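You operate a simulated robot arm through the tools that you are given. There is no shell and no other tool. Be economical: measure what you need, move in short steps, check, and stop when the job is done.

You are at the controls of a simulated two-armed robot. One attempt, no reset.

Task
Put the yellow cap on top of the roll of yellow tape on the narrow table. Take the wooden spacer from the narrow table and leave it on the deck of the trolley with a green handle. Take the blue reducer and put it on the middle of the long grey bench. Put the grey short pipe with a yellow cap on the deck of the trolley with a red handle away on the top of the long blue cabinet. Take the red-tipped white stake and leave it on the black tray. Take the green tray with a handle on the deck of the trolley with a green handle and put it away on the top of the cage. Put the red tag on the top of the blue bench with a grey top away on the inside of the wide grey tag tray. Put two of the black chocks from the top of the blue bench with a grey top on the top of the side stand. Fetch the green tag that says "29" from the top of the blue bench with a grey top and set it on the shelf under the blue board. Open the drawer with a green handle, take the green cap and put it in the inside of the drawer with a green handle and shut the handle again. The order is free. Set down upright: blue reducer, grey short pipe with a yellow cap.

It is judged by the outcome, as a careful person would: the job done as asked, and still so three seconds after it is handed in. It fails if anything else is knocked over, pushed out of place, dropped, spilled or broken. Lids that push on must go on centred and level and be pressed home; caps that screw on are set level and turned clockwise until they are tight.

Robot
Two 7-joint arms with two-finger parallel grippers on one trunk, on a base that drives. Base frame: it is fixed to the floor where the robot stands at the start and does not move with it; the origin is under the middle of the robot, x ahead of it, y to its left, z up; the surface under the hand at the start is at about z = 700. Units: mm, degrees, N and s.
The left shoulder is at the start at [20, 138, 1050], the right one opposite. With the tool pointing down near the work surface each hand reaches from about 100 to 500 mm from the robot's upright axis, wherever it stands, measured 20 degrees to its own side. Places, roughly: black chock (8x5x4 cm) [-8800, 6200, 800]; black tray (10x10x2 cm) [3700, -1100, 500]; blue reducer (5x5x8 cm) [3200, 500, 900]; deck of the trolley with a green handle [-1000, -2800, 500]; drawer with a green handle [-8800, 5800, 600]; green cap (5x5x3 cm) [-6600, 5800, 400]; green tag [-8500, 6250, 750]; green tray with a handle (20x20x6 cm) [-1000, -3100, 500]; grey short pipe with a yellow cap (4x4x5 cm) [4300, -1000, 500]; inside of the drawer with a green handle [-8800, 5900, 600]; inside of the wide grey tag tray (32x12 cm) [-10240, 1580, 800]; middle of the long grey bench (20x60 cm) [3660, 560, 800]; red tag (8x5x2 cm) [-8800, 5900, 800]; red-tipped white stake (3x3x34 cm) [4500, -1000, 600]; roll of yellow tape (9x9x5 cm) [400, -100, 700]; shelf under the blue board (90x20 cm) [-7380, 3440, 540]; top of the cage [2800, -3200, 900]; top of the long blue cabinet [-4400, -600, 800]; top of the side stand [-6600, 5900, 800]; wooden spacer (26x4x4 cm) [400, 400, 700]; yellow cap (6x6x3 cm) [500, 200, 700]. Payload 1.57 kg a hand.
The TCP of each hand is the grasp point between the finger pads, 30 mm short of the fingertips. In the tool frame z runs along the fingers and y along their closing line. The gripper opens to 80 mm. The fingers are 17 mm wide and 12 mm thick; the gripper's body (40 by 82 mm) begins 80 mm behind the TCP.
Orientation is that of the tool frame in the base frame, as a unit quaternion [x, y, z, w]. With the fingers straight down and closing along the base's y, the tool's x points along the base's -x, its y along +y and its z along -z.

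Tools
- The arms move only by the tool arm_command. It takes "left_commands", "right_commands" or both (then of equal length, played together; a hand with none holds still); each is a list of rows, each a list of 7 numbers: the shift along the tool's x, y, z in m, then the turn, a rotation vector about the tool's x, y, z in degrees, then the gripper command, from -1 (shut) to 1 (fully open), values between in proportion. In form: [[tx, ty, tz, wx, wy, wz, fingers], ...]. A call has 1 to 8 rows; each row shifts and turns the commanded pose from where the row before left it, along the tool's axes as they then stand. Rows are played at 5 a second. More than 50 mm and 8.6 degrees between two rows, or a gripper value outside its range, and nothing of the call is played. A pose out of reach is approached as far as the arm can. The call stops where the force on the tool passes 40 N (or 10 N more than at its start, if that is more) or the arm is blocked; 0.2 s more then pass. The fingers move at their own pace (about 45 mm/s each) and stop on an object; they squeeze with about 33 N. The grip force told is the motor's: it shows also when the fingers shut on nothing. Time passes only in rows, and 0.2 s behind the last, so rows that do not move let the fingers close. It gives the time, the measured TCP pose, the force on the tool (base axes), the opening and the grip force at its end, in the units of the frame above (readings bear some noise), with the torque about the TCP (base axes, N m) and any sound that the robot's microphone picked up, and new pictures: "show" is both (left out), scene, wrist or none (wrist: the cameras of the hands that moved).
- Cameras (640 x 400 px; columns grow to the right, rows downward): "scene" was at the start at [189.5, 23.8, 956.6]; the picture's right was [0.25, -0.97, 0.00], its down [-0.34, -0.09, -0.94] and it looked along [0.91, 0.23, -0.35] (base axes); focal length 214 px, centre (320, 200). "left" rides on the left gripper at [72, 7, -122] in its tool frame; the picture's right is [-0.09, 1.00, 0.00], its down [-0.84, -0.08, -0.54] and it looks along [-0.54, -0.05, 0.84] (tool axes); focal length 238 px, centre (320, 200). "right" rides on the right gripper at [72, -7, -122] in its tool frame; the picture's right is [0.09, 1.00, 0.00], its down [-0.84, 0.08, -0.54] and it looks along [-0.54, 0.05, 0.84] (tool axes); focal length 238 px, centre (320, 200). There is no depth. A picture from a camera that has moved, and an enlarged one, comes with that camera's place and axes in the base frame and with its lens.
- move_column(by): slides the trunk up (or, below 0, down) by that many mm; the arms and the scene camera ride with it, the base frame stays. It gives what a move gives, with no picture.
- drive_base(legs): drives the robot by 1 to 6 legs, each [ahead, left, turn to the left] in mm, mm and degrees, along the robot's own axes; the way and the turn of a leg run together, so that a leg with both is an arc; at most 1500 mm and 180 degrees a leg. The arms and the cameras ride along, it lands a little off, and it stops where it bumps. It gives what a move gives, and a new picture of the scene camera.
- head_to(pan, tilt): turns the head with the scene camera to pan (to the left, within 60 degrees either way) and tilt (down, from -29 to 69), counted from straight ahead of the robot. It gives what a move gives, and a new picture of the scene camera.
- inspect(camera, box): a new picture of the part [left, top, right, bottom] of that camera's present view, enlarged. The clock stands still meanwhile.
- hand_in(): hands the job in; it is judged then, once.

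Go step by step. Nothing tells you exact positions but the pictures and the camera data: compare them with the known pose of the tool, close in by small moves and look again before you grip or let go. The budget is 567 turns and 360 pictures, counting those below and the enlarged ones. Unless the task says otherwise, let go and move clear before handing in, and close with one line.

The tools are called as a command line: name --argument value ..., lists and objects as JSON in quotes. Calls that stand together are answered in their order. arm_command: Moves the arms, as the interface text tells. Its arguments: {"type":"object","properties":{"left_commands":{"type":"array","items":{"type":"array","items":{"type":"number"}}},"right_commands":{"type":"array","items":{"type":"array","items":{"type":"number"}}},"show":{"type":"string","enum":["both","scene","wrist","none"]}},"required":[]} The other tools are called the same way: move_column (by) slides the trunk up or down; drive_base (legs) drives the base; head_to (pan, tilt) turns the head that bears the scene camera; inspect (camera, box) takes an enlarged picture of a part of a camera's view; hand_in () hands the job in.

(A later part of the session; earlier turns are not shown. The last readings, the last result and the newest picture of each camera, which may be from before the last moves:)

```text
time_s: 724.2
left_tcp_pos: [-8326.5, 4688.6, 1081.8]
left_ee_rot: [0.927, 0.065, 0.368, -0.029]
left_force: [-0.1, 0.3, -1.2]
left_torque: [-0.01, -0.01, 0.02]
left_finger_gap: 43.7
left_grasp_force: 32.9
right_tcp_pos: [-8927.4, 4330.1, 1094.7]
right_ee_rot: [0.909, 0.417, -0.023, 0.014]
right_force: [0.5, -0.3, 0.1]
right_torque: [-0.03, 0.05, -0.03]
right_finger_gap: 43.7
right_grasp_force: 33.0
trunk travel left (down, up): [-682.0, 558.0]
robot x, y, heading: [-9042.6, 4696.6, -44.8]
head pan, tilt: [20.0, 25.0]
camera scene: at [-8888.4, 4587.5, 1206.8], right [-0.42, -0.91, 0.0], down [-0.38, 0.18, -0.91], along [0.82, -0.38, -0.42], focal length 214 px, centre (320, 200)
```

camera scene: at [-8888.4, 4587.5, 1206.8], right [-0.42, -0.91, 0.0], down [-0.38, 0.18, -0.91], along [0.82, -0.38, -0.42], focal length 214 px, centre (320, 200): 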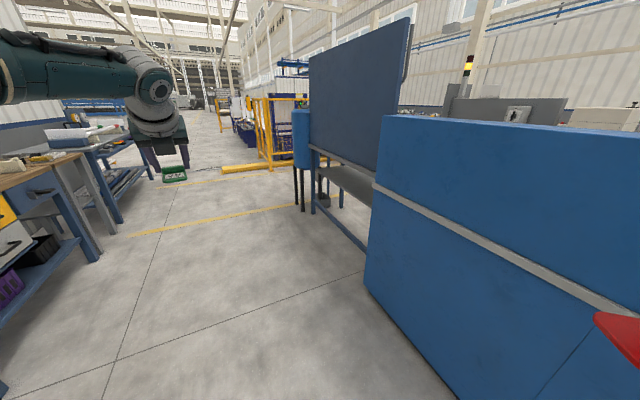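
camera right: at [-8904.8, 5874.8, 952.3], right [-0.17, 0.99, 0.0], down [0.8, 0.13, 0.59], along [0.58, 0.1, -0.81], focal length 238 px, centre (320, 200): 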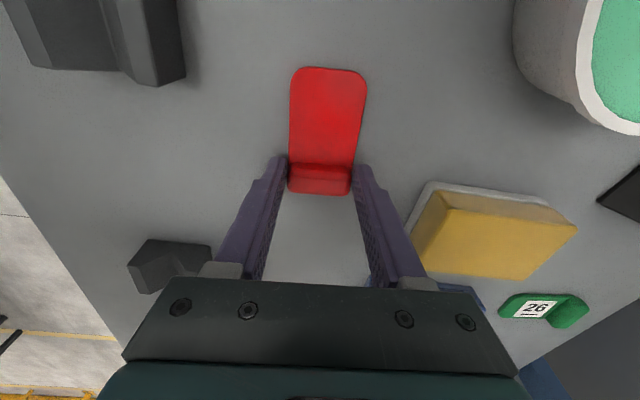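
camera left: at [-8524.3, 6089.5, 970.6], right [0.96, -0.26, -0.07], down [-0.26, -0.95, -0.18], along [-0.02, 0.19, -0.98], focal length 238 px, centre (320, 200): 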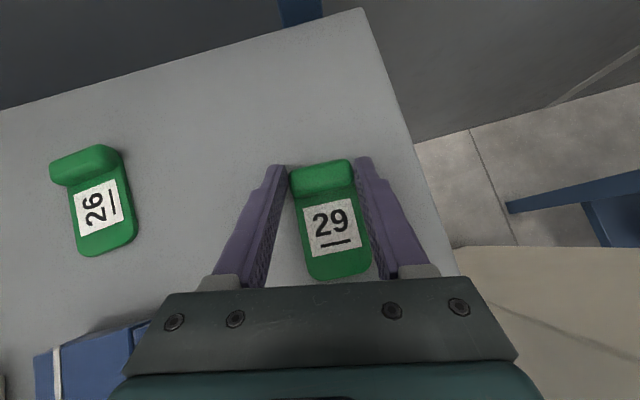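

The blue board with its grey shelf is ahead. I tuck the left hand more to the front and drive closer for a good look.

arm_command --left_commands '[[-0.0286, 0.0189, -0.027, 0, 0, 0, -1], [-0.0286, 0.0189, -0.027, 0, 0, 0, -1], [-0.0286, 0.0189, -0.027, 0, 0, 0, -1], [-0.0286, 0.0189, -0.027, 0, 0, 0, -1], [-0.0286, 0.0189, -0.027, 0, 0, 0, -1]]' --show "none"

drive_base --legs '[[850, 850, 0], [0, 0, -35]]'

head_to --pan -5 --tilt 35

```text
time_s: 725.4
left_tcp_pos: [-8508.6, 4567.1, 1082.1]
left_ee_rot: [0.926, 0.066, 0.369, -0.03]
left_force: [0.2, 0.0, -0.1]
left_torque: [0.01, 0.0, 0.0]
left_finger_gap: 43.8
left_grasp_force: 33.0
right_tcp_pos: [-8926.6, 4330.4, 1095.4]
right_ee_rot: [0.908, 0.417, -0.022, 0.014]
right_force: [-0.2, 0.2, -0.3]
right_torque: [-0.02, 0.03, -0.02]
right_finger_gap: 43.6
right_grasp_force: 33.0
trunk travel left (down, up): [-682.0, 558.0]
robot x, y, heading: [-9042.5, 4694.4, -45.2]
head pan, tilt: [20.0, 25.0]
```

```text
time_s: 733.1
left_tcp_pos: [-7484.3, 4260.7, 1082.1]
left_ee_rot: [0.902, -0.222, 0.36, 0.085]
left_force: [-0.6, 0.0, 0.6]
left_torque: [0.02, 0.0, -0.02]
left_finger_gap: 43.6
left_grasp_force: 32.9
right_tcp_pos: [-7963.6, 4311.3, 1096.1]
right_ee_rot: [0.992, 0.12, -0.025, 0.007]
right_force: [-0.3, 0.7, -0.1]
right_torque: [0.04, 0.01, -0.03]
right_finger_gap: 44.0
right_grasp_force: 32.9
trunk travel left (down, up): [-682.0, 558.0]
robot x, y, heading: [-7842.1, 4676.9, -80.6]
head pan, tilt: [20.0, 25.0]
camera scene: at [-7782.2, 4498.0, 1206.8], right [-0.87, -0.49, 0.0], down [-0.21, 0.37, -0.91], along [0.45, -0.79, -0.42], focal length 214 px, centre (320, 200)
```

scene: 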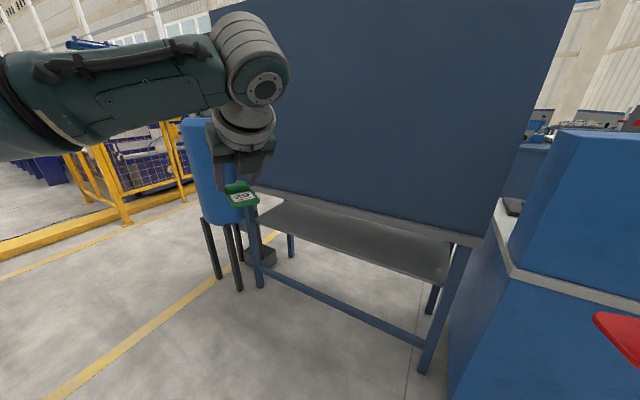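

```text
time_s: 734.0
left_tcp_pos: [-7483.8, 4260.6, 1082.9]
left_ee_rot: [0.902, -0.221, 0.361, 0.086]
left_force: [0.4, 0.6, 0.0]
left_torque: [-0.04, -0.01, 0.0]
left_finger_gap: 43.5
left_grasp_force: 33.1
right_tcp_pos: [-7963.7, 4311.0, 1094.6]
right_ee_rot: [0.992, 0.12, -0.025, 0.006]
right_force: [0.0, 0.7, -0.2]
right_torque: [0.0, 0.01, 0.01]
right_finger_gap: 44.1
right_grasp_force: 33.6
trunk travel left (down, up): [-682.0, 558.0]
robot x, y, heading: [-7845.5, 4673.1, -80.3]
head pan, tilt: [-5.0, 35.0]
camera scene: at [-7820.6, 4490.4, 1191.1], right [-1.0, -0.08, 0.0], down [-0.05, 0.57, -0.82], along [0.06, -0.82, -0.57], focal length 214 px, centre (320, 200)
```

scene: 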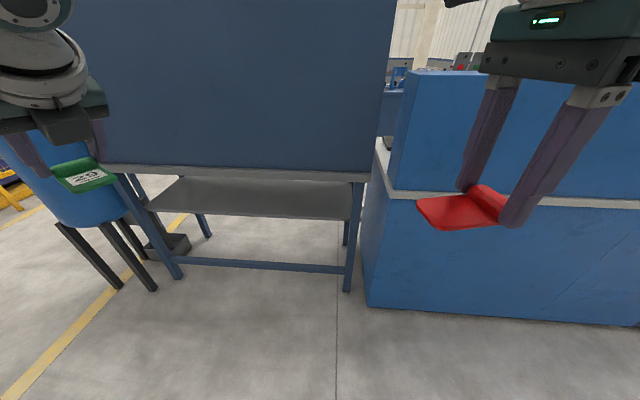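

The shelf (z≈540, y 3356–3708) lies under the table, with the wanted zone at the back around y≈3440, so I must reach in flat. I yaw the left hand to point straight ahead, flatten its pitch to ~57°, and pull the right hand back.

arm_command --left_commands '[[0, 0, 0, -5.22, 0.05, 5.52, -1], [0, 0, 0, -5.22, 0.05, 5.52, -1], [0, 0, 0, -5.22, 0.05, 5.52, -1], [0, 0, 0, -5.22, 0.05, 5.52, -1], [0, 0, 0, -5.22, 0.05, 5.52, -1], [0, 0, 0, -5.22, 0.05, 5.52, -1], [0, 0, 0, -5.22, 0.05, 5.52, -1]]' --right_commands '[[0, -0.03, 0, 0, 0, 0, -1], [0, -0.03, 0, 0, 0, 0, -1], [0, -0.03, 0, 0, 0, 0, -1], [0, 0, 0, 0, 0, 0, -1], [0, 0, 0, 0, 0, 0, -1], [0, 0, 0, 0, 0, 0, -1], [0, 0, 0, 0, 0, 0, -1]]' --show "none"

drive_base --legs '[[0, 0, -9.7]]'

arm_command --left_commands '[[0, 0, 0, 0, 7, 0, -1], [0, 0, 0, 0, 7, 0, -1], [0, 0, 0, 0, 0, 0, -1]]' --show "scene"

```text
time_s: 735.6
left_tcp_pos: [-7484.3, 4261.2, 1083.2]
left_ee_rot: [0.708, -0.601, 0.284, 0.236]
left_force: [0.0, -0.6, -0.2]
left_torque: [0.0, 0.01, -0.03]
left_finger_gap: 43.5
left_grasp_force: 33.0
right_tcp_pos: [-7984.4, 4398.4, 1094.4]
right_ee_rot: [0.992, 0.12, -0.025, 0.006]
right_force: [-1.3, 0.6, 0.6]
right_torque: [-0.03, -0.01, -0.01]
right_finger_gap: 43.5
right_grasp_force: 33.1
trunk travel left (down, up): [-682.0, 558.0]
robot x, y, heading: [-7841.8, 4676.3, -80.4]
head pan, tilt: [-5.0, 35.0]
```

```text
time_s: 736.7
left_tcp_pos: [-7558.8, 4206.0, 1083.2]
left_ee_rot: [-0.654, 0.66, -0.263, -0.26]
left_force: [-0.1, -0.1, -1.0]
left_torque: [0.05, 0.0, 0.02]
left_finger_gap: 43.5
left_grasp_force: 33.1
right_tcp_pos: [-8029.3, 4427.0, 1096.8]
right_ee_rot: [0.999, 0.035, -0.026, 0.004]
right_force: [-0.5, -0.4, 0.1]
right_torque: [-0.02, -0.02, 0.0]
right_finger_gap: 44.0
right_grasp_force: 33.3
trunk travel left (down, up): [-682.0, 558.0]
robot x, y, heading: [-7841.0, 4676.4, -90.3]
head pan, tilt: [-5.0, 35.0]
camera scene: at [-7852.7, 4489.2, 1191.0], right [-1.0, 0.09, 0.0], down [0.05, 0.57, -0.82], along [-0.08, -0.82, -0.57], focal length 214 px, centre (320, 200)
```

scene: 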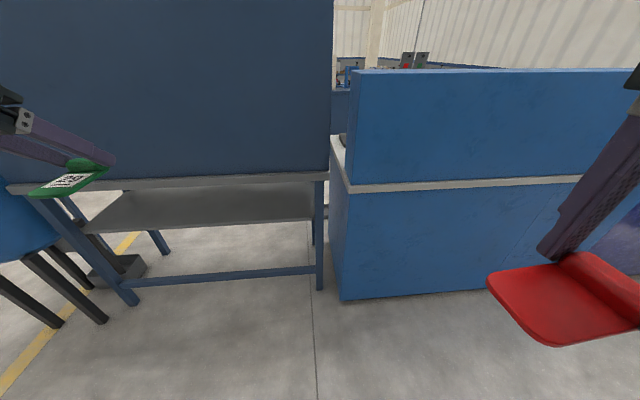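

```text
time_s: 737.5
left_tcp_pos: [-7559.2, 4206.3, 1083.7]
left_ee_rot: [-0.617, 0.623, -0.342, -0.339]
left_force: [-1.5, -0.2, -0.6]
left_torque: [0.03, 0.02, -0.02]
left_finger_gap: 43.8
left_grasp_force: 33.0
right_tcp_pos: [-8030.2, 4425.6, 1094.7]
right_ee_rot: [0.999, 0.036, -0.025, 0.004]
right_force: [0.4, -0.6, 0.0]
right_torque: [-0.03, 0.0, 0.02]
right_finger_gap: 43.9
right_grasp_force: 33.0
trunk travel left (down, up): [-682.0, 558.0]
robot x, y, heading: [-7844.6, 4674.6, -90.4]
head pan, tilt: [-5.0, 35.0]
camera scene: at [-7852.7, 4489.2, 1191.0], right [-1.0, 0.09, 0.0], down [0.05, 0.57, -0.82], along [-0.08, -0.82, -0.57], focal length 214 px, centre (320, 200)
```

scene: 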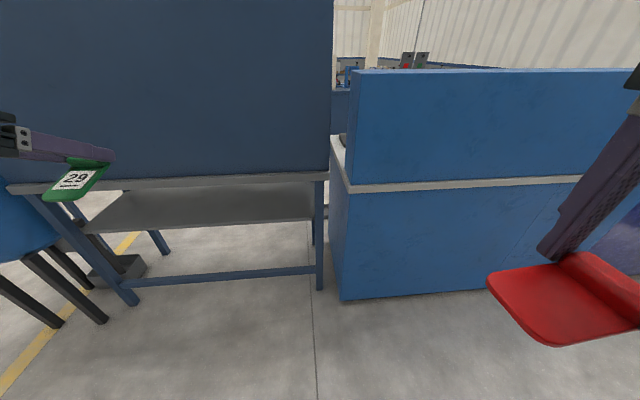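

Reaching in under the table with the wrist camera on top would foul the table's underside, so I need a different grip on the tag. I'll go back to the bench, set the tag down at the front edge, fix the beaker, and regrip the tag with the camera underneath. First turn around and drive back.

arm_command --left_commands '[[0, 0, 0, 0, -7, 0, -1], [0, 0, 0, 0, -7, 0, -1]]' --show "none"

drive_base --legs '[[0, 0, 90], [0, 0, 90.4], [0, 861, 0], [480, 0, 0]]'

head_to --pan 10 --tilt 45

```text
time_s: 738.1
left_tcp_pos: [-7558.8, 4205.2, 1082.5]
left_ee_rot: [-0.654, 0.66, -0.263, -0.26]
left_force: [1.9, 0.6, 0.2]
left_torque: [0.0, 0.01, 0.01]
left_finger_gap: 43.7
left_grasp_force: 33.0
right_tcp_pos: [-8029.1, 4426.5, 1096.0]
right_ee_rot: [0.999, 0.035, -0.026, 0.004]
right_force: [0.9, -0.7, -0.8]
right_torque: [0.01, 0.02, 0.0]
right_finger_gap: 43.9
right_grasp_force: 32.9
trunk travel left (down, up): [-682.0, 558.0]
robot x, y, heading: [-7840.7, 4672.6, -90.3]
head pan, tilt: [-5.0, 35.0]
```

```text
time_s: 752.8
left_tcp_pos: [-8986.5, 5618.9, 1082.8]
left_ee_rot: [0.656, 0.658, 0.258, -0.265]
left_force: [0.4, -0.6, -0.4]
left_torque: [-0.01, 0.02, -0.01]
left_finger_gap: 43.7
left_grasp_force: 33.3
right_tcp_pos: [-8513.7, 5402.5, 1095.8]
right_ee_rot: [-0.039, 0.999, 0.004, 0.026]
right_force: [0.0, -0.2, 0.5]
right_torque: [0.0, 0.04, 0.01]
right_finger_gap: 43.5
right_grasp_force: 32.9
trunk travel left (down, up): [-682.0, 558.0]
robot x, y, heading: [-8698.5, 5152.8, 89.9]
head pan, tilt: [-5.0, 35.0]
camera scene: at [-8691.7, 5339.6, 1191.0], right [1.0, -0.08, 0.0], down [-0.05, -0.57, -0.82], along [0.07, 0.82, -0.57], focal length 214 px, centre (320, 200)
```

scene: 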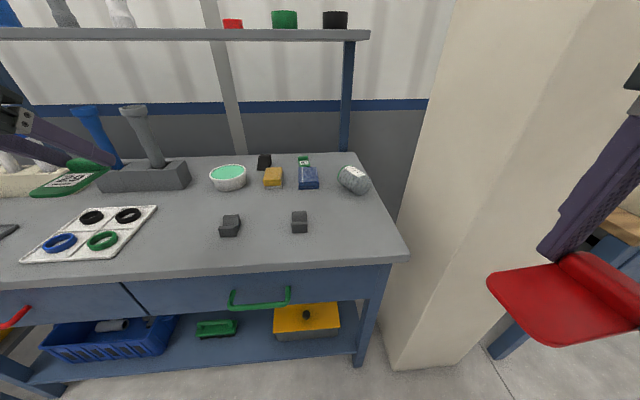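

```text
time_s: 753.5
left_tcp_pos: [-8987.3, 5618.5, 1083.5]
left_ee_rot: [0.656, 0.658, 0.258, -0.265]
left_force: [0.3, -0.5, 0.2]
left_torque: [-0.02, 0.03, 0.0]
left_finger_gap: 43.9
left_grasp_force: 32.8
right_tcp_pos: [-8514.7, 5402.0, 1095.0]
right_ee_rot: [-0.04, 0.999, 0.004, 0.026]
right_force: [-1.5, 0.0, 0.5]
right_torque: [-0.01, 0.0, -0.01]
right_finger_gap: 43.8
right_grasp_force: 33.1
trunk travel left (down, up): [-682.0, 558.0]
robot x, y, heading: [-8699.1, 5150.9, 89.9]
head pan, tilt: [10.0, 45.0]
camera scene: at [-8713.4, 5331.9, 1176.3], right [0.98, 0.18, 0.0], down [0.13, -0.7, -0.71], along [-0.13, 0.7, -0.71], focal length 214 px, centre (320, 200)
```

scene: 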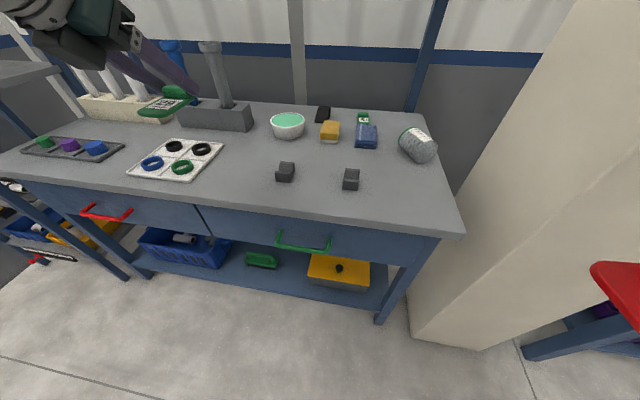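

There is a free spot on the bench front at about x≈-8990. I move forward and set tag 29 down there.

drive_base --legs '[[145, 0, 0]]'

move_column --by -225

inspect --camera "left" --box '[0, 0, 640, 400]'

```text
time_s: 754.9
left_tcp_pos: [-8987.1, 5763.6, 1082.0]
left_ee_rot: [0.657, 0.657, 0.258, -0.264]
left_force: [0.0, -0.2, -0.3]
left_torque: [-0.02, -0.01, -0.02]
left_finger_gap: 43.8
left_grasp_force: 33.0
right_tcp_pos: [-8513.9, 5546.2, 1096.2]
right_ee_rot: [-0.041, 0.999, 0.005, 0.026]
right_force: [-0.2, -0.5, -0.6]
right_torque: [0.01, 0.0, 0.03]
right_finger_gap: 43.7
right_grasp_force: 33.0
trunk travel left (down, up): [-682.0, 558.0]
robot x, y, heading: [-8696.7, 5297.3, 90.2]
head pan, tilt: [10.0, 45.0]
camera scene: at [-8713.9, 5475.2, 1176.2], right [0.98, 0.18, 0.0], down [0.13, -0.7, -0.71], along [-0.13, 0.7, -0.71], focal length 214 px, centre (320, 200)
```

scene: 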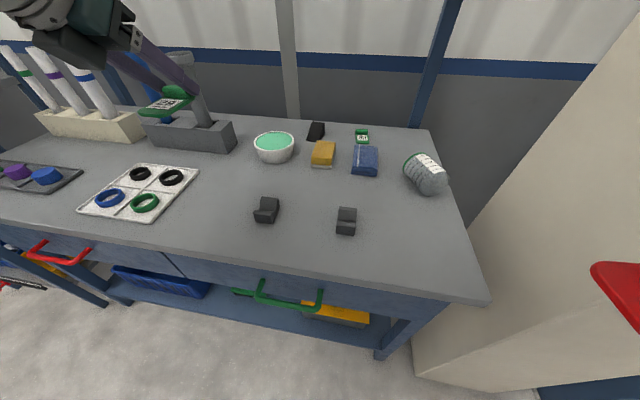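

```text
time_s: 757.3
left_tcp_pos: [-8987.0, 5762.8, 858.5]
left_ee_rot: [0.657, 0.657, 0.259, -0.264]
left_force: [-0.1, 0.1, -0.6]
left_torque: [0.0, 0.04, 0.0]
left_finger_gap: 43.7
left_grasp_force: 33.1
right_tcp_pos: [-8514.2, 5545.3, 871.6]
right_ee_rot: [-0.04, 0.999, 0.005, 0.027]
right_force: [-1.1, 0.5, -0.1]
right_torque: [0.02, 0.01, 0.01]
right_finger_gap: 43.7
right_grasp_force: 32.9
trunk travel left (down, up): [-457.0, 783.0]
robot x, y, heading: [-8700.2, 5295.8, 90.4]
head pan, tilt: [10.0, 45.0]
```

```text
1.00 times, centred on (320, 200) of left (not enlarged: the box is as wide or as high as the picture)
camera zoom: at [-8978.8, 5731.0, 996.9], right [1.0, -0.06, -0.07], down [-0.07, -0.98, -0.18], along [-0.06, 0.19, -0.98], focal length 238 px, centre (320, 200)
```

zoom: 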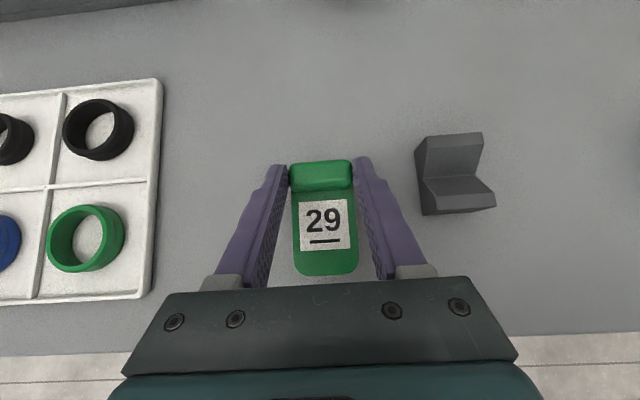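

Free spot confirmed. Lower to contact and release.

move_column --by -23

move_column --by -3

arm_command --left_commands '[[0, 0, 0, 0, 0, 0, 0.3], [0, 0, 0, 0, 0, 0, 0.6], [0, 0, 0, 0, 0, 0, 0.6]]' --show "none"

move_column --by 150

inspect --camera "left" --box '[0, 0, 640, 400]'

```text
time_s: 758.0
left_tcp_pos: [-8987.2, 5761.9, 834.7]
left_ee_rot: [0.656, 0.658, 0.258, -0.265]
left_force: [-0.3, 0.4, -0.4]
left_torque: [0.04, 0.01, 0.01]
left_finger_gap: 43.5
left_grasp_force: 32.7
right_tcp_pos: [-8513.7, 5544.3, 847.1]
right_ee_rot: [-0.039, 0.999, 0.005, 0.026]
right_force: [0.1, 0.8, -1.3]
right_torque: [0.02, 0.02, -0.01]
right_finger_gap: 43.7
right_grasp_force: 32.7
trunk travel left (down, up): [-434.0, 806.0]
robot x, y, heading: [-8697.6, 5296.5, 90.2]
head pan, tilt: [10.0, 45.0]
```

```text
time_s: 758.5
left_tcp_pos: [-8988.1, 5763.6, 832.4]
left_ee_rot: [0.657, 0.656, 0.26, -0.265]
left_force: [0.5, -1.7, 6.9]
left_torque: [-0.17, -0.17, -0.02]
left_finger_gap: 43.6
left_grasp_force: 32.8
right_tcp_pos: [-8514.0, 5544.6, 844.8]
right_ee_rot: [-0.039, 0.999, 0.004, 0.026]
right_force: [-0.1, -0.4, 0.5]
right_torque: [0.01, 0.01, -0.04]
right_finger_gap: 43.5
right_grasp_force: 33.3
trunk travel left (down, up): [-431.0, 809.0]
robot x, y, heading: [-8698.3, 5292.7, 90.2]
head pan, tilt: [10.0, 45.0]
```

```text
time_s: 759.3
left_tcp_pos: [-8986.0, 5763.2, 831.0]
left_ee_rot: [0.657, 0.657, 0.259, -0.264]
left_force: [-0.7, -0.1, -0.4]
left_torque: [0.01, 0.0, 0.05]
left_finger_gap: 63.7
left_grasp_force: 0.1
right_tcp_pos: [-8515.3, 5545.9, 843.9]
right_ee_rot: [-0.04, 0.999, 0.005, 0.026]
right_force: [0.6, -0.4, -0.4]
right_torque: [0.02, 0.0, -0.01]
right_finger_gap: 43.8
right_grasp_force: 33.0
trunk travel left (down, up): [-431.0, 809.0]
robot x, y, heading: [-8703.7, 5293.5, 90.0]
head pan, tilt: [10.0, 45.0]
```

```text
time_s: 761.0
left_tcp_pos: [-8986.7, 5762.1, 982.0]
left_ee_rot: [0.657, 0.657, 0.258, -0.265]
left_force: [-0.3, -0.2, 0.3]
left_torque: [0.0, 0.01, -0.01]
left_finger_gap: 64.1
left_grasp_force: 0.2
right_tcp_pos: [-8515.1, 5544.8, 994.4]
right_ee_rot: [-0.041, 0.999, 0.004, 0.026]
right_force: [0.1, -1.2, -0.3]
right_torque: [0.0, 0.07, -0.01]
right_finger_gap: 43.4
right_grasp_force: 33.1
trunk travel left (down, up): [-581.0, 659.0]
robot x, y, heading: [-8699.8, 5296.2, 90.2]
head pan, tilt: [10.0, 45.0]
```

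```text
1.00 times, centred on (320, 200) of left (not enlarged: the box is as wide or as high as the picture)
camera zoom: at [-8978.8, 5731.0, 1120.7], right [1.0, -0.06, -0.07], down [-0.07, -0.98, -0.18], along [-0.06, 0.19, -0.98], focal length 238 px, centre (320, 200)
```

zoom: 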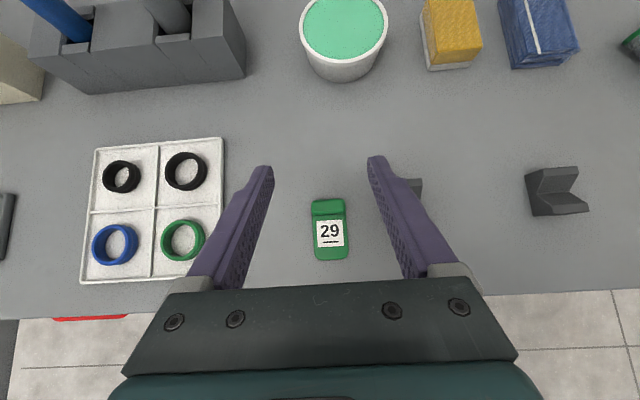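

Tag 29 is safely parked at the front edge. Now the beaker: I turn to heading ~26°, and bring the left hand upright with its closing axis across the beaker's axis.

drive_base --legs '[[-60, 0, 0], [0, 0, -64], [58, 221, 0]]'

arm_command --left_commands '[[0, 0, 0, 0, -8.5, 0, 0.9], [0, 0, 0, 0, -8.5, 0, 1], [0, 0, 0, 0, -8.5, 0, 1], [0, 0, 0, 0, -8.5, 0, 1], [0, 0, 0, 0, -8.5, 0, 1], [0, 0, 0, 0, 0, -8.5, 1], [0, 0, 0, 0, 0, -8.5, 1], [0, 0, 0, 0, 0, -8.5, 1]]' --show "none"

arm_command --left_commands '[[0, 0, 0, 0, 0, -8.5, 1], [0, 0, 0, 0, 0, -8.5, 1], [0, 0, 0, 0, 0, -8.5, 1], [0, 0, 0, 0, 0, -8.5, 1], [0, 0, 0, 0, 0, -8.5, 1], [0, 0, 0, 0, 0, -8.5, 1], [0, 0, 0, 0, 0, -8.5, 1]]' --show "none"

```text
time_s: 766.1
left_tcp_pos: [-8459.4, 5926.1, 981.3]
left_ee_rot: [0.904, 0.215, 0.359, -0.09]
left_force: [-0.3, 0.7, 0.2]
left_torque: [0.01, -0.03, -0.06]
left_finger_gap: 64.1
left_grasp_force: 0.0
right_tcp_pos: [-8443.0, 5406.9, 994.7]
right_ee_rot: [0.491, 0.871, -0.011, 0.025]
right_force: [0.2, -0.5, -0.8]
right_torque: [-0.03, -0.02, -0.04]
right_finger_gap: 43.8
right_grasp_force: 32.9
trunk travel left (down, up): [-581.0, 659.0]
robot x, y, heading: [-8745.5, 5458.2, 27.0]
head pan, tilt: [10.0, 45.0]
camera scene: at [-8594.4, 5553.5, 1075.2], right [0.6, -0.8, 0.0], down [-0.57, -0.42, -0.71], along [0.57, 0.42, -0.71], focal length 214 px, centre (320, 200)
```

scene: 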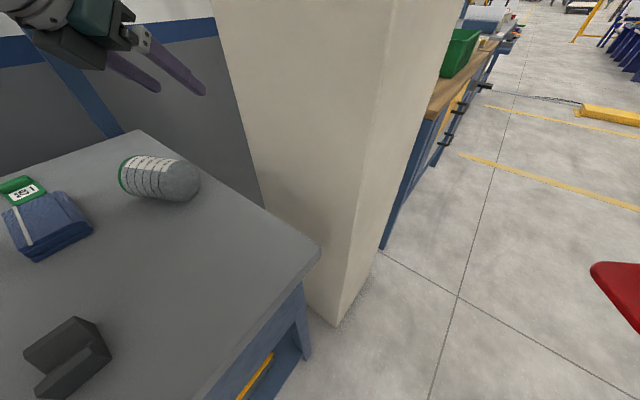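

```text
time_s: 767.9
left_tcp_pos: [-8460.2, 5926.0, 982.2]
left_ee_rot: [0.897, 0.443, 0.008, -0.004]
left_force: [0.8, -0.4, -0.1]
left_torque: [0.01, 0.01, -0.01]
left_finger_gap: 79.9
left_grasp_force: 0.0
right_tcp_pos: [-8441.9, 5407.0, 993.8]
right_ee_rot: [0.491, 0.871, -0.009, 0.025]
right_force: [-0.1, -0.6, -0.2]
right_torque: [0.03, -0.01, -0.01]
right_finger_gap: 43.6
right_grasp_force: 32.7
trunk travel left (down, up): [-581.0, 659.0]
robot x, y, heading: [-8749.7, 5462.2, 26.8]
head pan, tilt: [10.0, 45.0]
```

```text
time_s: 769.5
left_tcp_pos: [-8459.5, 5925.0, 981.4]
left_ee_rot: [0.559, 0.829, 0.009, 0.001]
left_force: [-1.1, 0.2, -0.1]
left_torque: [0.03, -0.04, -0.01]
left_finger_gap: 80.0
left_grasp_force: 0.2
right_tcp_pos: [-8442.0, 5407.1, 993.7]
right_ee_rot: [0.49, 0.871, -0.009, 0.025]
right_force: [-0.2, 0.0, -0.7]
right_torque: [0.01, 0.01, 0.0]
right_finger_gap: 43.6
right_grasp_force: 33.0
trunk travel left (down, up): [-581.0, 659.0]
robot x, y, heading: [-8749.2, 5462.8, 26.8]
head pan, tilt: [10.0, 45.0]
```

Aligned with the beaker's axis (112°). I move the hand over it and check with the wrist camera.

arm_command --left_commands '[[0.0325, -0.0284, 0, 0, 0, 0, 1], [0.0325, -0.0284, 0, 0, 0, 0, 1], [0, 0, 0, 0, 0, 0, 1]]' --show "wrist"

```text
time_s: 770.3
left_tcp_pos: [-8535.8, 5965.3, 980.6]
left_ee_rot: [0.56, 0.828, 0.009, 0.0]
left_force: [0.1, -0.4, 0.5]
left_torque: [0.02, 0.0, -0.01]
left_finger_gap: 80.0
left_grasp_force: 0.0
right_tcp_pos: [-8440.7, 5406.8, 994.6]
right_ee_rot: [0.491, 0.871, -0.01, 0.024]
right_force: [-0.3, -0.5, 0.4]
right_torque: [-0.01, 0.02, 0.0]
right_finger_gap: 43.9
right_grasp_force: 33.3
trunk travel left (down, up): [-581.0, 659.0]
robot x, y, heading: [-8749.9, 5458.0, 26.6]
head pan, tilt: [10.0, 45.0]
camera left: at [-8557.8, 6032.3, 1104.6], right [0.96, 0.29, 0.01], down [0.23, -0.81, 0.53], along [0.16, -0.51, -0.85], focal length 238 px, centre (320, 200)
```

left: 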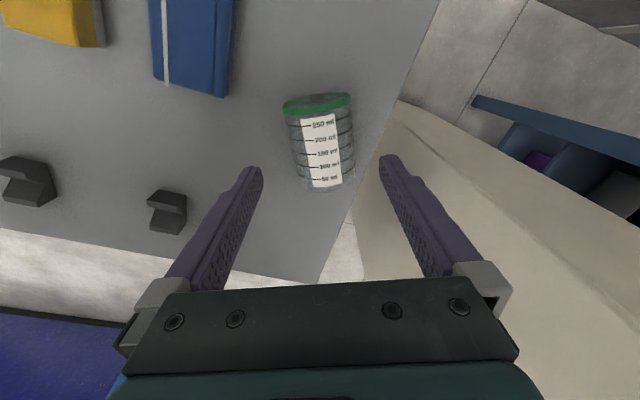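

Well aligned: the TCP is on the beaker's axis, 74 mm from its base. I lower to just above and verify once more.

move_column --by -72

inspect --camera "left" --box '[160, 60, 480, 260]'

```text
time_s: 771.4
left_tcp_pos: [-8536.0, 5964.9, 909.0]
left_ee_rot: [0.56, 0.829, 0.009, 0.001]
left_force: [-0.1, -0.5, 0.6]
left_torque: [0.02, 0.02, 0.0]
left_finger_gap: 80.0
left_grasp_force: 0.1
right_tcp_pos: [-8440.1, 5406.4, 922.8]
right_ee_rot: [0.491, 0.871, -0.009, 0.024]
right_force: [-1.1, 0.5, 0.0]
right_torque: [0.01, 0.0, 0.0]
right_finger_gap: 43.4
right_grasp_force: 32.1
trunk travel left (down, up): [-509.0, 731.0]
robot x, y, heading: [-8747.4, 5458.1, 27.1]
head pan, tilt: [10.0, 45.0]
```

```text
2.00 times, centred on (320, 160) of left
camera zoom: at [-8557.3, 6032.2, 1032.6], right [0.96, 0.29, 0.01], down [0.23, -0.81, 0.53], along [0.16, -0.51, -0.85], focal length 477 px, centre (320, 280)
```

zoom: 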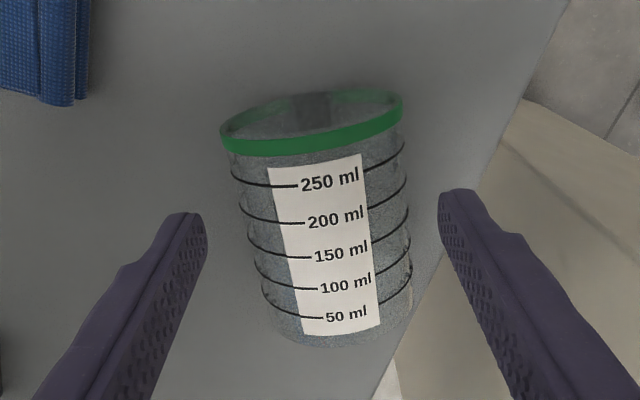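

Centred to within a millimetre, but a bit close to the rim flange, so I shift 12 mm toward the base and lower slowly.

arm_command --left_commands '[[-0.012, 0.0005, 0, 0, 0, 0, 1], [0, 0, 0, 0, 0, 0, 1]]' --show "none"

move_column --by -55

move_column --by -16

inspect --camera "left" --box '[160, 60, 480, 260]'

```text
time_s: 772.0
left_tcp_pos: [-8530.2, 5954.0, 908.2]
left_ee_rot: [0.56, 0.828, 0.009, 0.001]
left_force: [0.1, -0.6, -0.5]
left_torque: [-0.01, 0.01, 0.02]
left_finger_gap: 79.9
left_grasp_force: 0.1
right_tcp_pos: [-8442.2, 5405.9, 922.7]
right_ee_rot: [0.49, 0.871, -0.01, 0.024]
right_force: [-0.1, -0.3, -0.7]
right_torque: [0.02, 0.01, 0.01]
right_finger_gap: 43.6
right_grasp_force: 32.9
trunk travel left (down, up): [-509.0, 731.0]
robot x, y, heading: [-8746.0, 5461.0, 26.6]
head pan, tilt: [10.0, 45.0]
```

```text
time_s: 773.0
left_tcp_pos: [-8530.7, 5956.0, 852.8]
left_ee_rot: [0.561, 0.828, 0.008, 0.001]
left_force: [0.0, -0.9, -0.1]
left_torque: [0.02, 0.0, -0.02]
left_finger_gap: 80.0
left_grasp_force: 0.1
right_tcp_pos: [-8440.3, 5406.5, 867.1]
right_ee_rot: [0.491, 0.871, -0.01, 0.024]
right_force: [0.0, -1.2, -0.3]
right_torque: [0.0, -0.02, 0.0]
right_finger_gap: 43.9
right_grasp_force: 33.0
trunk travel left (down, up): [-454.0, 786.0]
robot x, y, heading: [-8749.9, 5460.5, 27.0]
head pan, tilt: [10.0, 45.0]
```

```text
time_s: 773.6
left_tcp_pos: [-8530.7, 5953.4, 837.6]
left_ee_rot: [0.561, 0.828, 0.008, 0.0]
left_force: [0.1, 1.3, -0.4]
left_torque: [-0.01, 0.0, -0.04]
left_finger_gap: 79.9
left_grasp_force: 0.1
right_tcp_pos: [-8439.3, 5406.4, 851.5]
right_ee_rot: [0.491, 0.871, -0.01, 0.026]
right_force: [-0.1, 0.4, -0.2]
right_torque: [-0.01, 0.01, -0.02]
right_finger_gap: 43.5
right_grasp_force: 32.5
trunk travel left (down, up): [-438.0, 802.0]
robot x, y, heading: [-8748.8, 5458.1, 26.9]
head pan, tilt: [10.0, 45.0]
```

```text
2.00 times, centred on (320, 160) of left
camera zoom: at [-8552.6, 6021.6, 961.6], right [0.96, 0.29, 0.01], down [0.23, -0.81, 0.53], along [0.16, -0.51, -0.85], focal length 477 px, centre (320, 280)
```

zoom: 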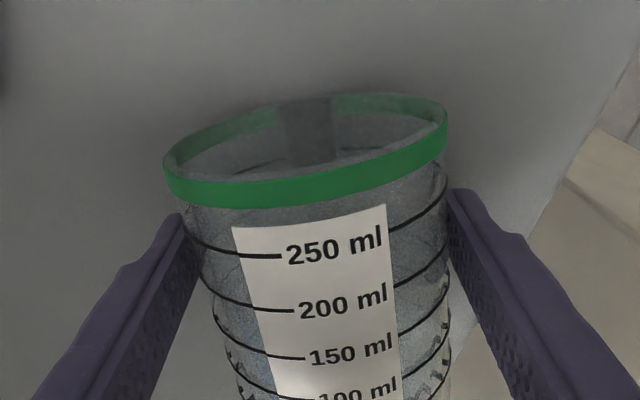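

The fingers straddle the beaker cleanly. I close and lift it.

arm_command --left_commands '[[0, 0, 0, 0, 0, 0, -1], [0, 0, 0, 0, 0, 0, -1], [0, 0, 0, 0, 0, 0, -1]]' --show "none"

move_column --by 220

inspect --camera "left" --box '[0, 0, 640, 400]'

```text
time_s: 774.4
left_tcp_pos: [-8530.8, 5953.0, 837.2]
left_ee_rot: [0.56, 0.828, 0.009, 0.001]
left_force: [1.1, -0.3, 0.9]
left_torque: [-0.03, 0.01, 0.01]
left_finger_gap: 70.0
left_grasp_force: 33.2
right_tcp_pos: [-8441.9, 5405.8, 851.5]
right_ee_rot: [0.491, 0.871, -0.01, 0.025]
right_force: [0.6, -0.5, -0.5]
right_torque: [-0.04, 0.0, -0.04]
right_finger_gap: 43.6
right_grasp_force: 32.9
trunk travel left (down, up): [-438.0, 802.0]
robot x, y, heading: [-8749.8, 5459.5, 26.9]
head pan, tilt: [10.0, 45.0]
```

```text
time_s: 776.7
left_tcp_pos: [-8530.2, 5954.4, 1058.1]
left_ee_rot: [0.56, 0.829, 0.008, 0.0]
left_force: [-0.7, 0.4, 0.1]
left_torque: [0.0, -0.02, -0.05]
left_finger_gap: 69.8
left_grasp_force: 33.1
right_tcp_pos: [-8440.8, 5406.2, 1071.1]
right_ee_rot: [0.491, 0.871, -0.01, 0.025]
right_force: [0.4, -0.1, -0.1]
right_torque: [0.0, 0.0, 0.02]
right_finger_gap: 43.7
right_grasp_force: 32.8
trunk travel left (down, up): [-658.0, 582.0]
robot x, y, heading: [-8747.6, 5460.8, 26.7]
head pan, tilt: [10.0, 45.0]
```

```text
1.00 times, centred on (320, 200) of left (not enlarged: the box is as wide or as high as the picture)
camera zoom: at [-8552.7, 6021.4, 1181.5], right [0.96, 0.29, 0.01], down [0.23, -0.81, 0.53], along [0.16, -0.51, -0.85], focal length 238 px, centre (320, 200)
```

zoom: 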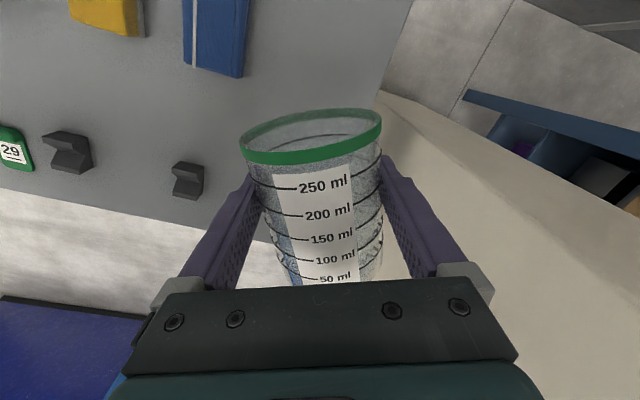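

The beaker is held (70 mm). In the air I yaw 24° and start pitching the tool forward so the rim comes up.

arm_command --left_commands '[[0, 0, 0, 0, 0, 8, -1], [0, 0, 0, 0, 0, 8, -1], [0, 0, 0, 0, 0, 8, -1], [0, 0, 0, 0, 8.2, 0, -1], [0, 0, 0, 0, 8.2, 0, -1], [0, 0, 0, 0, 8.2, 0, -1], [0, 0, 0, 0, 8.2, 0, -1], [0, 0, 0, 0, 8.2, 0, -1]]' --show "none"

arm_command --left_commands '[[0, 0, 0, 0, 8.2, 0, -1], [0, 0, 0, 0, 8.2, 0, -1], [0, 0, 0, 0, 8.2, 0, -1], [0, 0, 0, 0, 8.2, 0, -1], [0, 0, 0, 0, 8.2, 0, -1], [0, 0, 0, 0, 8.2, 0, -1]]' --show "none"

```text
time_s: 778.5
left_tcp_pos: [-8531.1, 5953.9, 1057.6]
left_ee_rot: [0.671, 0.65, 0.26, -0.245]
left_force: [0.5, 0.1, -0.4]
left_torque: [0.0, -0.03, 0.0]
left_finger_gap: 70.0
left_grasp_force: 33.1
right_tcp_pos: [-8441.7, 5406.4, 1071.0]
right_ee_rot: [0.491, 0.871, -0.01, 0.024]
right_force: [0.1, 0.0, 0.0]
right_torque: [-0.03, -0.02, 0.02]
right_finger_gap: 43.6
right_grasp_force: 32.7
trunk travel left (down, up): [-658.0, 582.0]
robot x, y, heading: [-8747.1, 5457.5, 26.8]
head pan, tilt: [10.0, 45.0]
```

```text
time_s: 779.9
left_tcp_pos: [-8531.6, 5953.3, 1058.4]
left_ee_rot: [0.503, 0.488, 0.517, -0.492]
left_force: [1.0, -0.6, -0.6]
left_torque: [-0.01, -0.02, 0.02]
left_finger_gap: 69.6
left_grasp_force: 33.6
right_tcp_pos: [-8439.9, 5406.3, 1071.7]
right_ee_rot: [0.49, 0.871, -0.01, 0.025]
right_force: [0.3, -0.6, 0.2]
right_torque: [-0.03, 0.01, 0.02]
right_finger_gap: 43.7
right_grasp_force: 32.8
trunk travel left (down, up): [-658.0, 582.0]
robot x, y, heading: [-8747.0, 5459.1, 26.9]
head pan, tilt: [10.0, 45.0]
```

The tool is now horizontal with the beaker upright. I shift to its original spot [-8545,5945] and lower.

arm_command --left_commands '[[0, -0.014, -0.008, 0, -0.8, 0, -1], [0, 0, 0, 0, 0, 0, -1]]' --show "none"

move_column --by -170

head_to --pan 45 --tilt 35

```text
time_s: 780.5
left_tcp_pos: [-8545.2, 5944.8, 1058.1]
left_ee_rot: [0.506, 0.492, 0.513, -0.489]
left_force: [0.7, 0.1, 0.0]
left_torque: [0.0, -0.03, 0.0]
left_finger_gap: 69.3
left_grasp_force: 33.1
right_tcp_pos: [-8441.5, 5406.5, 1070.8]
right_ee_rot: [0.49, 0.871, -0.01, 0.024]
right_force: [1.1, 0.0, -1.1]
right_torque: [-0.04, 0.0, -0.04]
right_finger_gap: 44.0
right_grasp_force: 33.0
trunk travel left (down, up): [-658.0, 582.0]
robot x, y, heading: [-8749.9, 5457.0, 27.1]
head pan, tilt: [10.0, 45.0]
```

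```text
time_s: 782.4
left_tcp_pos: [-8544.4, 5947.3, 888.2]
left_ee_rot: [0.506, 0.493, 0.512, -0.49]
left_force: [0.6, 0.4, -0.5]
left_torque: [0.03, 0.01, -0.01]
left_finger_gap: 69.5
left_grasp_force: 33.5
right_tcp_pos: [-8441.6, 5406.6, 901.1]
right_ee_rot: [0.491, 0.871, -0.009, 0.024]
right_force: [-0.2, -0.4, -0.1]
right_torque: [0.0, -0.01, -0.03]
right_finger_gap: 43.7
right_grasp_force: 33.1
trunk travel left (down, up): [-488.0, 752.0]
robot x, y, heading: [-8748.0, 5458.3, 27.0]
head pan, tilt: [10.0, 45.0]
```

```text
time_s: 783.5
left_tcp_pos: [-8545.2, 5945.7, 888.3]
left_ee_rot: [0.506, 0.492, 0.512, -0.489]
left_force: [-0.6, -0.1, 0.1]
left_torque: [-0.02, -0.01, 0.04]
left_finger_gap: 69.5
left_grasp_force: 32.7
right_tcp_pos: [-8441.5, 5406.5, 901.4]
right_ee_rot: [0.491, 0.871, -0.01, 0.024]
right_force: [0.5, -0.6, -0.6]
right_torque: [0.0, 0.01, 0.0]
right_finger_gap: 43.5
right_grasp_force: 32.9
trunk travel left (down, up): [-488.0, 752.0]
robot x, y, heading: [-8748.3, 5459.2, 27.0]
head pan, tilt: [45.0, 35.0]
camera scene: at [-8632.0, 5588.2, 997.0], right [0.95, -0.31, 0.0], down [-0.18, -0.55, -0.82], along [0.26, 0.78, -0.57], focal length 214 px, centre (320, 200)
```

scene: 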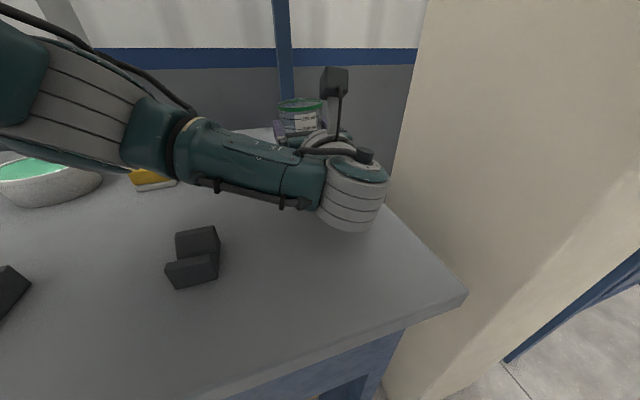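

The beaker is upright above its spot, and the arm has clearance. I lower to contact.

move_column --by -18

move_column --by -5

move_column --by -4

```text
time_s: 784.1
left_tcp_pos: [-8543.9, 5945.4, 869.9]
left_ee_rot: [0.506, 0.492, 0.512, -0.489]
left_force: [-0.2, -0.4, -1.0]
left_torque: [0.01, -0.02, 0.02]
left_finger_gap: 69.7
left_grasp_force: 32.7
right_tcp_pos: [-8440.9, 5406.9, 883.1]
right_ee_rot: [0.491, 0.871, -0.01, 0.025]
right_force: [0.5, 0.2, -0.5]
right_torque: [0.0, 0.05, 0.01]
right_finger_gap: 43.7
right_grasp_force: 33.4
trunk travel left (down, up): [-470.0, 770.0]
robot x, y, heading: [-8749.7, 5459.1, 27.0]
head pan, tilt: [45.0, 35.0]
```

```text
time_s: 784.6
left_tcp_pos: [-8544.9, 5948.2, 865.7]
left_ee_rot: [0.506, 0.492, 0.512, -0.489]
left_force: [0.0, -0.9, 0.1]
left_torque: [-0.06, -0.01, -0.02]
left_finger_gap: 69.4
left_grasp_force: 32.9
right_tcp_pos: [-8440.3, 5406.6, 877.8]
right_ee_rot: [0.491, 0.871, -0.011, 0.025]
right_force: [-1.0, 0.1, 0.4]
right_torque: [0.01, 0.01, -0.01]
right_finger_gap: 43.7
right_grasp_force: 33.2
trunk travel left (down, up): [-465.0, 775.0]
robot x, y, heading: [-8749.3, 5457.4, 26.9]
head pan, tilt: [45.0, 35.0]
```

```text
time_s: 785.2
left_tcp_pos: [-8544.3, 5945.7, 861.7]
left_ee_rot: [0.506, 0.492, 0.512, -0.489]
left_force: [-0.1, -0.8, -0.6]
left_torque: [0.02, 0.05, 0.03]
left_finger_gap: 69.5
left_grasp_force: 33.0
right_tcp_pos: [-8440.8, 5408.0, 873.3]
right_ee_rot: [0.49, 0.871, -0.009, 0.024]
right_force: [0.1, 0.3, -1.0]
right_torque: [0.01, -0.02, -0.02]
right_finger_gap: 43.6
right_grasp_force: 32.9
trunk travel left (down, up): [-461.0, 779.0]
robot x, y, heading: [-8746.7, 5460.3, 26.9]
head pan, tilt: [45.0, 35.0]
```

move_column --by -4

move_column --by -3

move_column --by -3

```text
time_s: 785.7
left_tcp_pos: [-8544.3, 5946.8, 858.8]
left_ee_rot: [0.505, 0.493, 0.513, -0.489]
left_force: [0.2, 0.0, 2.1]
left_torque: [0.0, 0.05, 0.04]
left_finger_gap: 69.4
left_grasp_force: 32.6
right_tcp_pos: [-8440.9, 5406.2, 871.2]
right_ee_rot: [0.491, 0.871, -0.009, 0.025]
right_force: [0.1, 0.3, -0.3]
right_torque: [-0.02, -0.01, -0.02]
right_finger_gap: 43.4
right_grasp_force: 33.1
trunk travel left (down, up): [-457.0, 783.0]
robot x, y, heading: [-8746.6, 5453.3, 26.8]
head pan, tilt: [45.0, 35.0]
```

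```text
time_s: 786.2
left_tcp_pos: [-8543.5, 5947.0, 856.5]
left_ee_rot: [0.504, 0.493, 0.514, -0.489]
left_force: [1.8, -3.7, 12.9]
left_torque: [0.1, 0.18, 0.05]
left_finger_gap: 69.1
left_grasp_force: 33.1
right_tcp_pos: [-8440.0, 5407.6, 868.2]
right_ee_rot: [0.49, 0.871, -0.01, 0.024]
right_force: [-0.5, 0.3, -0.2]
right_torque: [-0.01, 0.01, -0.01]
right_finger_gap: 43.8
right_grasp_force: 32.9
trunk travel left (down, up): [-454.0, 786.0]
robot x, y, heading: [-8750.8, 5458.5, 26.7]
head pan, tilt: [45.0, 35.0]
```

```text
time_s: 786.7
left_tcp_pos: [-8541.8, 5947.8, 854.7]
left_ee_rot: [0.503, 0.492, 0.515, -0.489]
left_force: [2.2, -7.7, 24.4]
left_torque: [0.12, 0.3, 0.1]
left_finger_gap: 69.4
left_grasp_force: 32.6
right_tcp_pos: [-8439.6, 5407.9, 864.8]
right_ee_rot: [0.491, 0.871, -0.009, 0.025]
right_force: [-0.7, 0.2, -0.3]
right_torque: [0.02, -0.02, -0.01]
right_finger_gap: 43.8
right_grasp_force: 32.8
trunk travel left (down, up): [-451.0, 789.0]
robot x, y, heading: [-8748.2, 5461.2, 26.7]
head pan, tilt: [45.0, 35.0]
```

Contact made. I ease up 2 mm, open fully, and withdraw straight backward.

move_column --by 2

arm_command --left_commands '[[0, 0, 0, 0, 0, 0, 0.9], [0, 0, 0, 0, 0, 0, 1], [0, 0, 0, 0, 0, 0, 1], [0, 0, -0.02, 0, 0, 0, 1], [0, 0, -0.03, 0, 0, 0, 1], [0, 0, -0.035, 0, 0, 0, 1]]' --show "wrist"

```text
time_s: 787.3
left_tcp_pos: [-8543.8, 5947.9, 853.6]
left_ee_rot: [0.506, 0.491, 0.515, -0.488]
left_force: [3.7, -0.9, 11.5]
left_torque: [0.37, -0.13, -0.14]
left_finger_gap: 69.1
left_grasp_force: 33.2
right_tcp_pos: [-8439.4, 5408.5, 865.7]
right_ee_rot: [0.491, 0.871, -0.009, 0.025]
right_force: [-0.4, -0.1, -1.2]
right_torque: [0.01, -0.04, -0.03]
right_finger_gap: 43.6
right_grasp_force: 32.7
trunk travel left (down, up): [-453.0, 787.0]
robot x, y, heading: [-8749.5, 5458.8, 26.9]
head pan, tilt: [45.0, 35.0]
```

```text
time_s: 788.9
left_tcp_pos: [-8552.0, 5911.5, 883.5]
left_ee_rot: [0.475, 0.488, 0.529, -0.507]
left_force: [-0.7, -0.5, -0.5]
left_torque: [0.03, 0.03, 0.01]
left_finger_gap: 79.9
left_grasp_force: 0.0
right_tcp_pos: [-8443.2, 5439.7, 866.3]
right_ee_rot: [0.49, 0.872, 0.002, 0.017]
right_force: [0.3, 0.2, -0.1]
right_torque: [-0.03, -0.02, 0.01]
right_finger_gap: 43.8
right_grasp_force: 33.0
trunk travel left (down, up): [-453.0, 787.0]
robot x, y, heading: [-8749.6, 5465.7, 27.1]
head pan, tilt: [45.0, 35.0]
stopped in row 6 (left hand): the arm was blocked; the commanded pose is now the measured one
camera left: at [-8548.2, 5785.6, 948.1], right [1.0, 0.0, -0.06], down [-0.05, -0.48, -0.88], along [-0.02, 0.88, -0.48], focal length 238 px, centre (320, 200)
```

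left: 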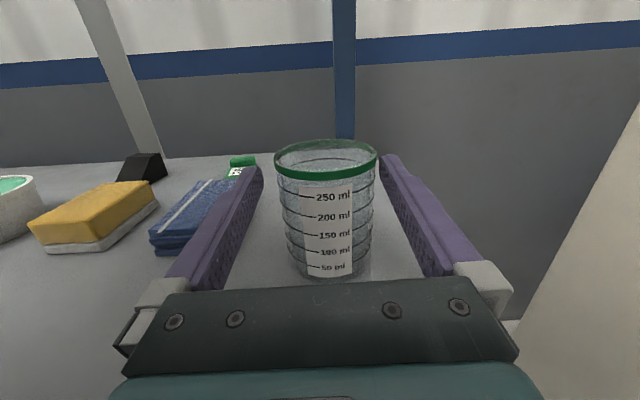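

The beaker stands upright again with the fingers clear either side. The arm is folded to its limit, so I withdraw the hand straight back (−y) with the base.

drive_base --legs '[[-91, -178, 0]]'

```text
time_s: 790.5
left_tcp_pos: [-8550.0, 5675.5, 862.9]
left_ee_rot: [0.493, 0.493, 0.518, -0.496]
left_force: [0.1, 0.1, -0.5]
left_torque: [0.0, 0.03, 0.02]
left_finger_gap: 80.2
left_grasp_force: 0.1
right_tcp_pos: [-8443.1, 5211.2, 866.5]
right_ee_rot: [0.49, 0.871, -0.009, 0.024]
right_force: [0.8, 0.1, -1.1]
right_torque: [0.03, -0.05, -0.02]
right_finger_gap: 43.7
right_grasp_force: 32.3
trunk travel left (down, up): [-453.0, 787.0]
robot x, y, heading: [-8754.0, 5262.0, 27.0]
head pan, tilt: [45.0, 35.0]
camera scene: at [-8634.1, 5392.2, 962.0], right [0.95, -0.31, 0.0], down [-0.18, -0.55, -0.82], along [0.25, 0.78, -0.57], focal length 214 px, centre (320, 200)
```

scene: 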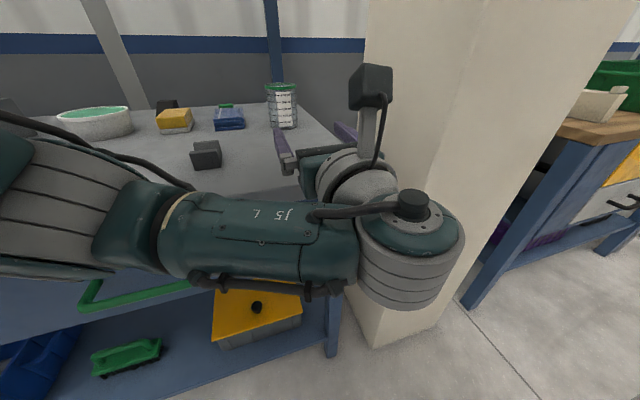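

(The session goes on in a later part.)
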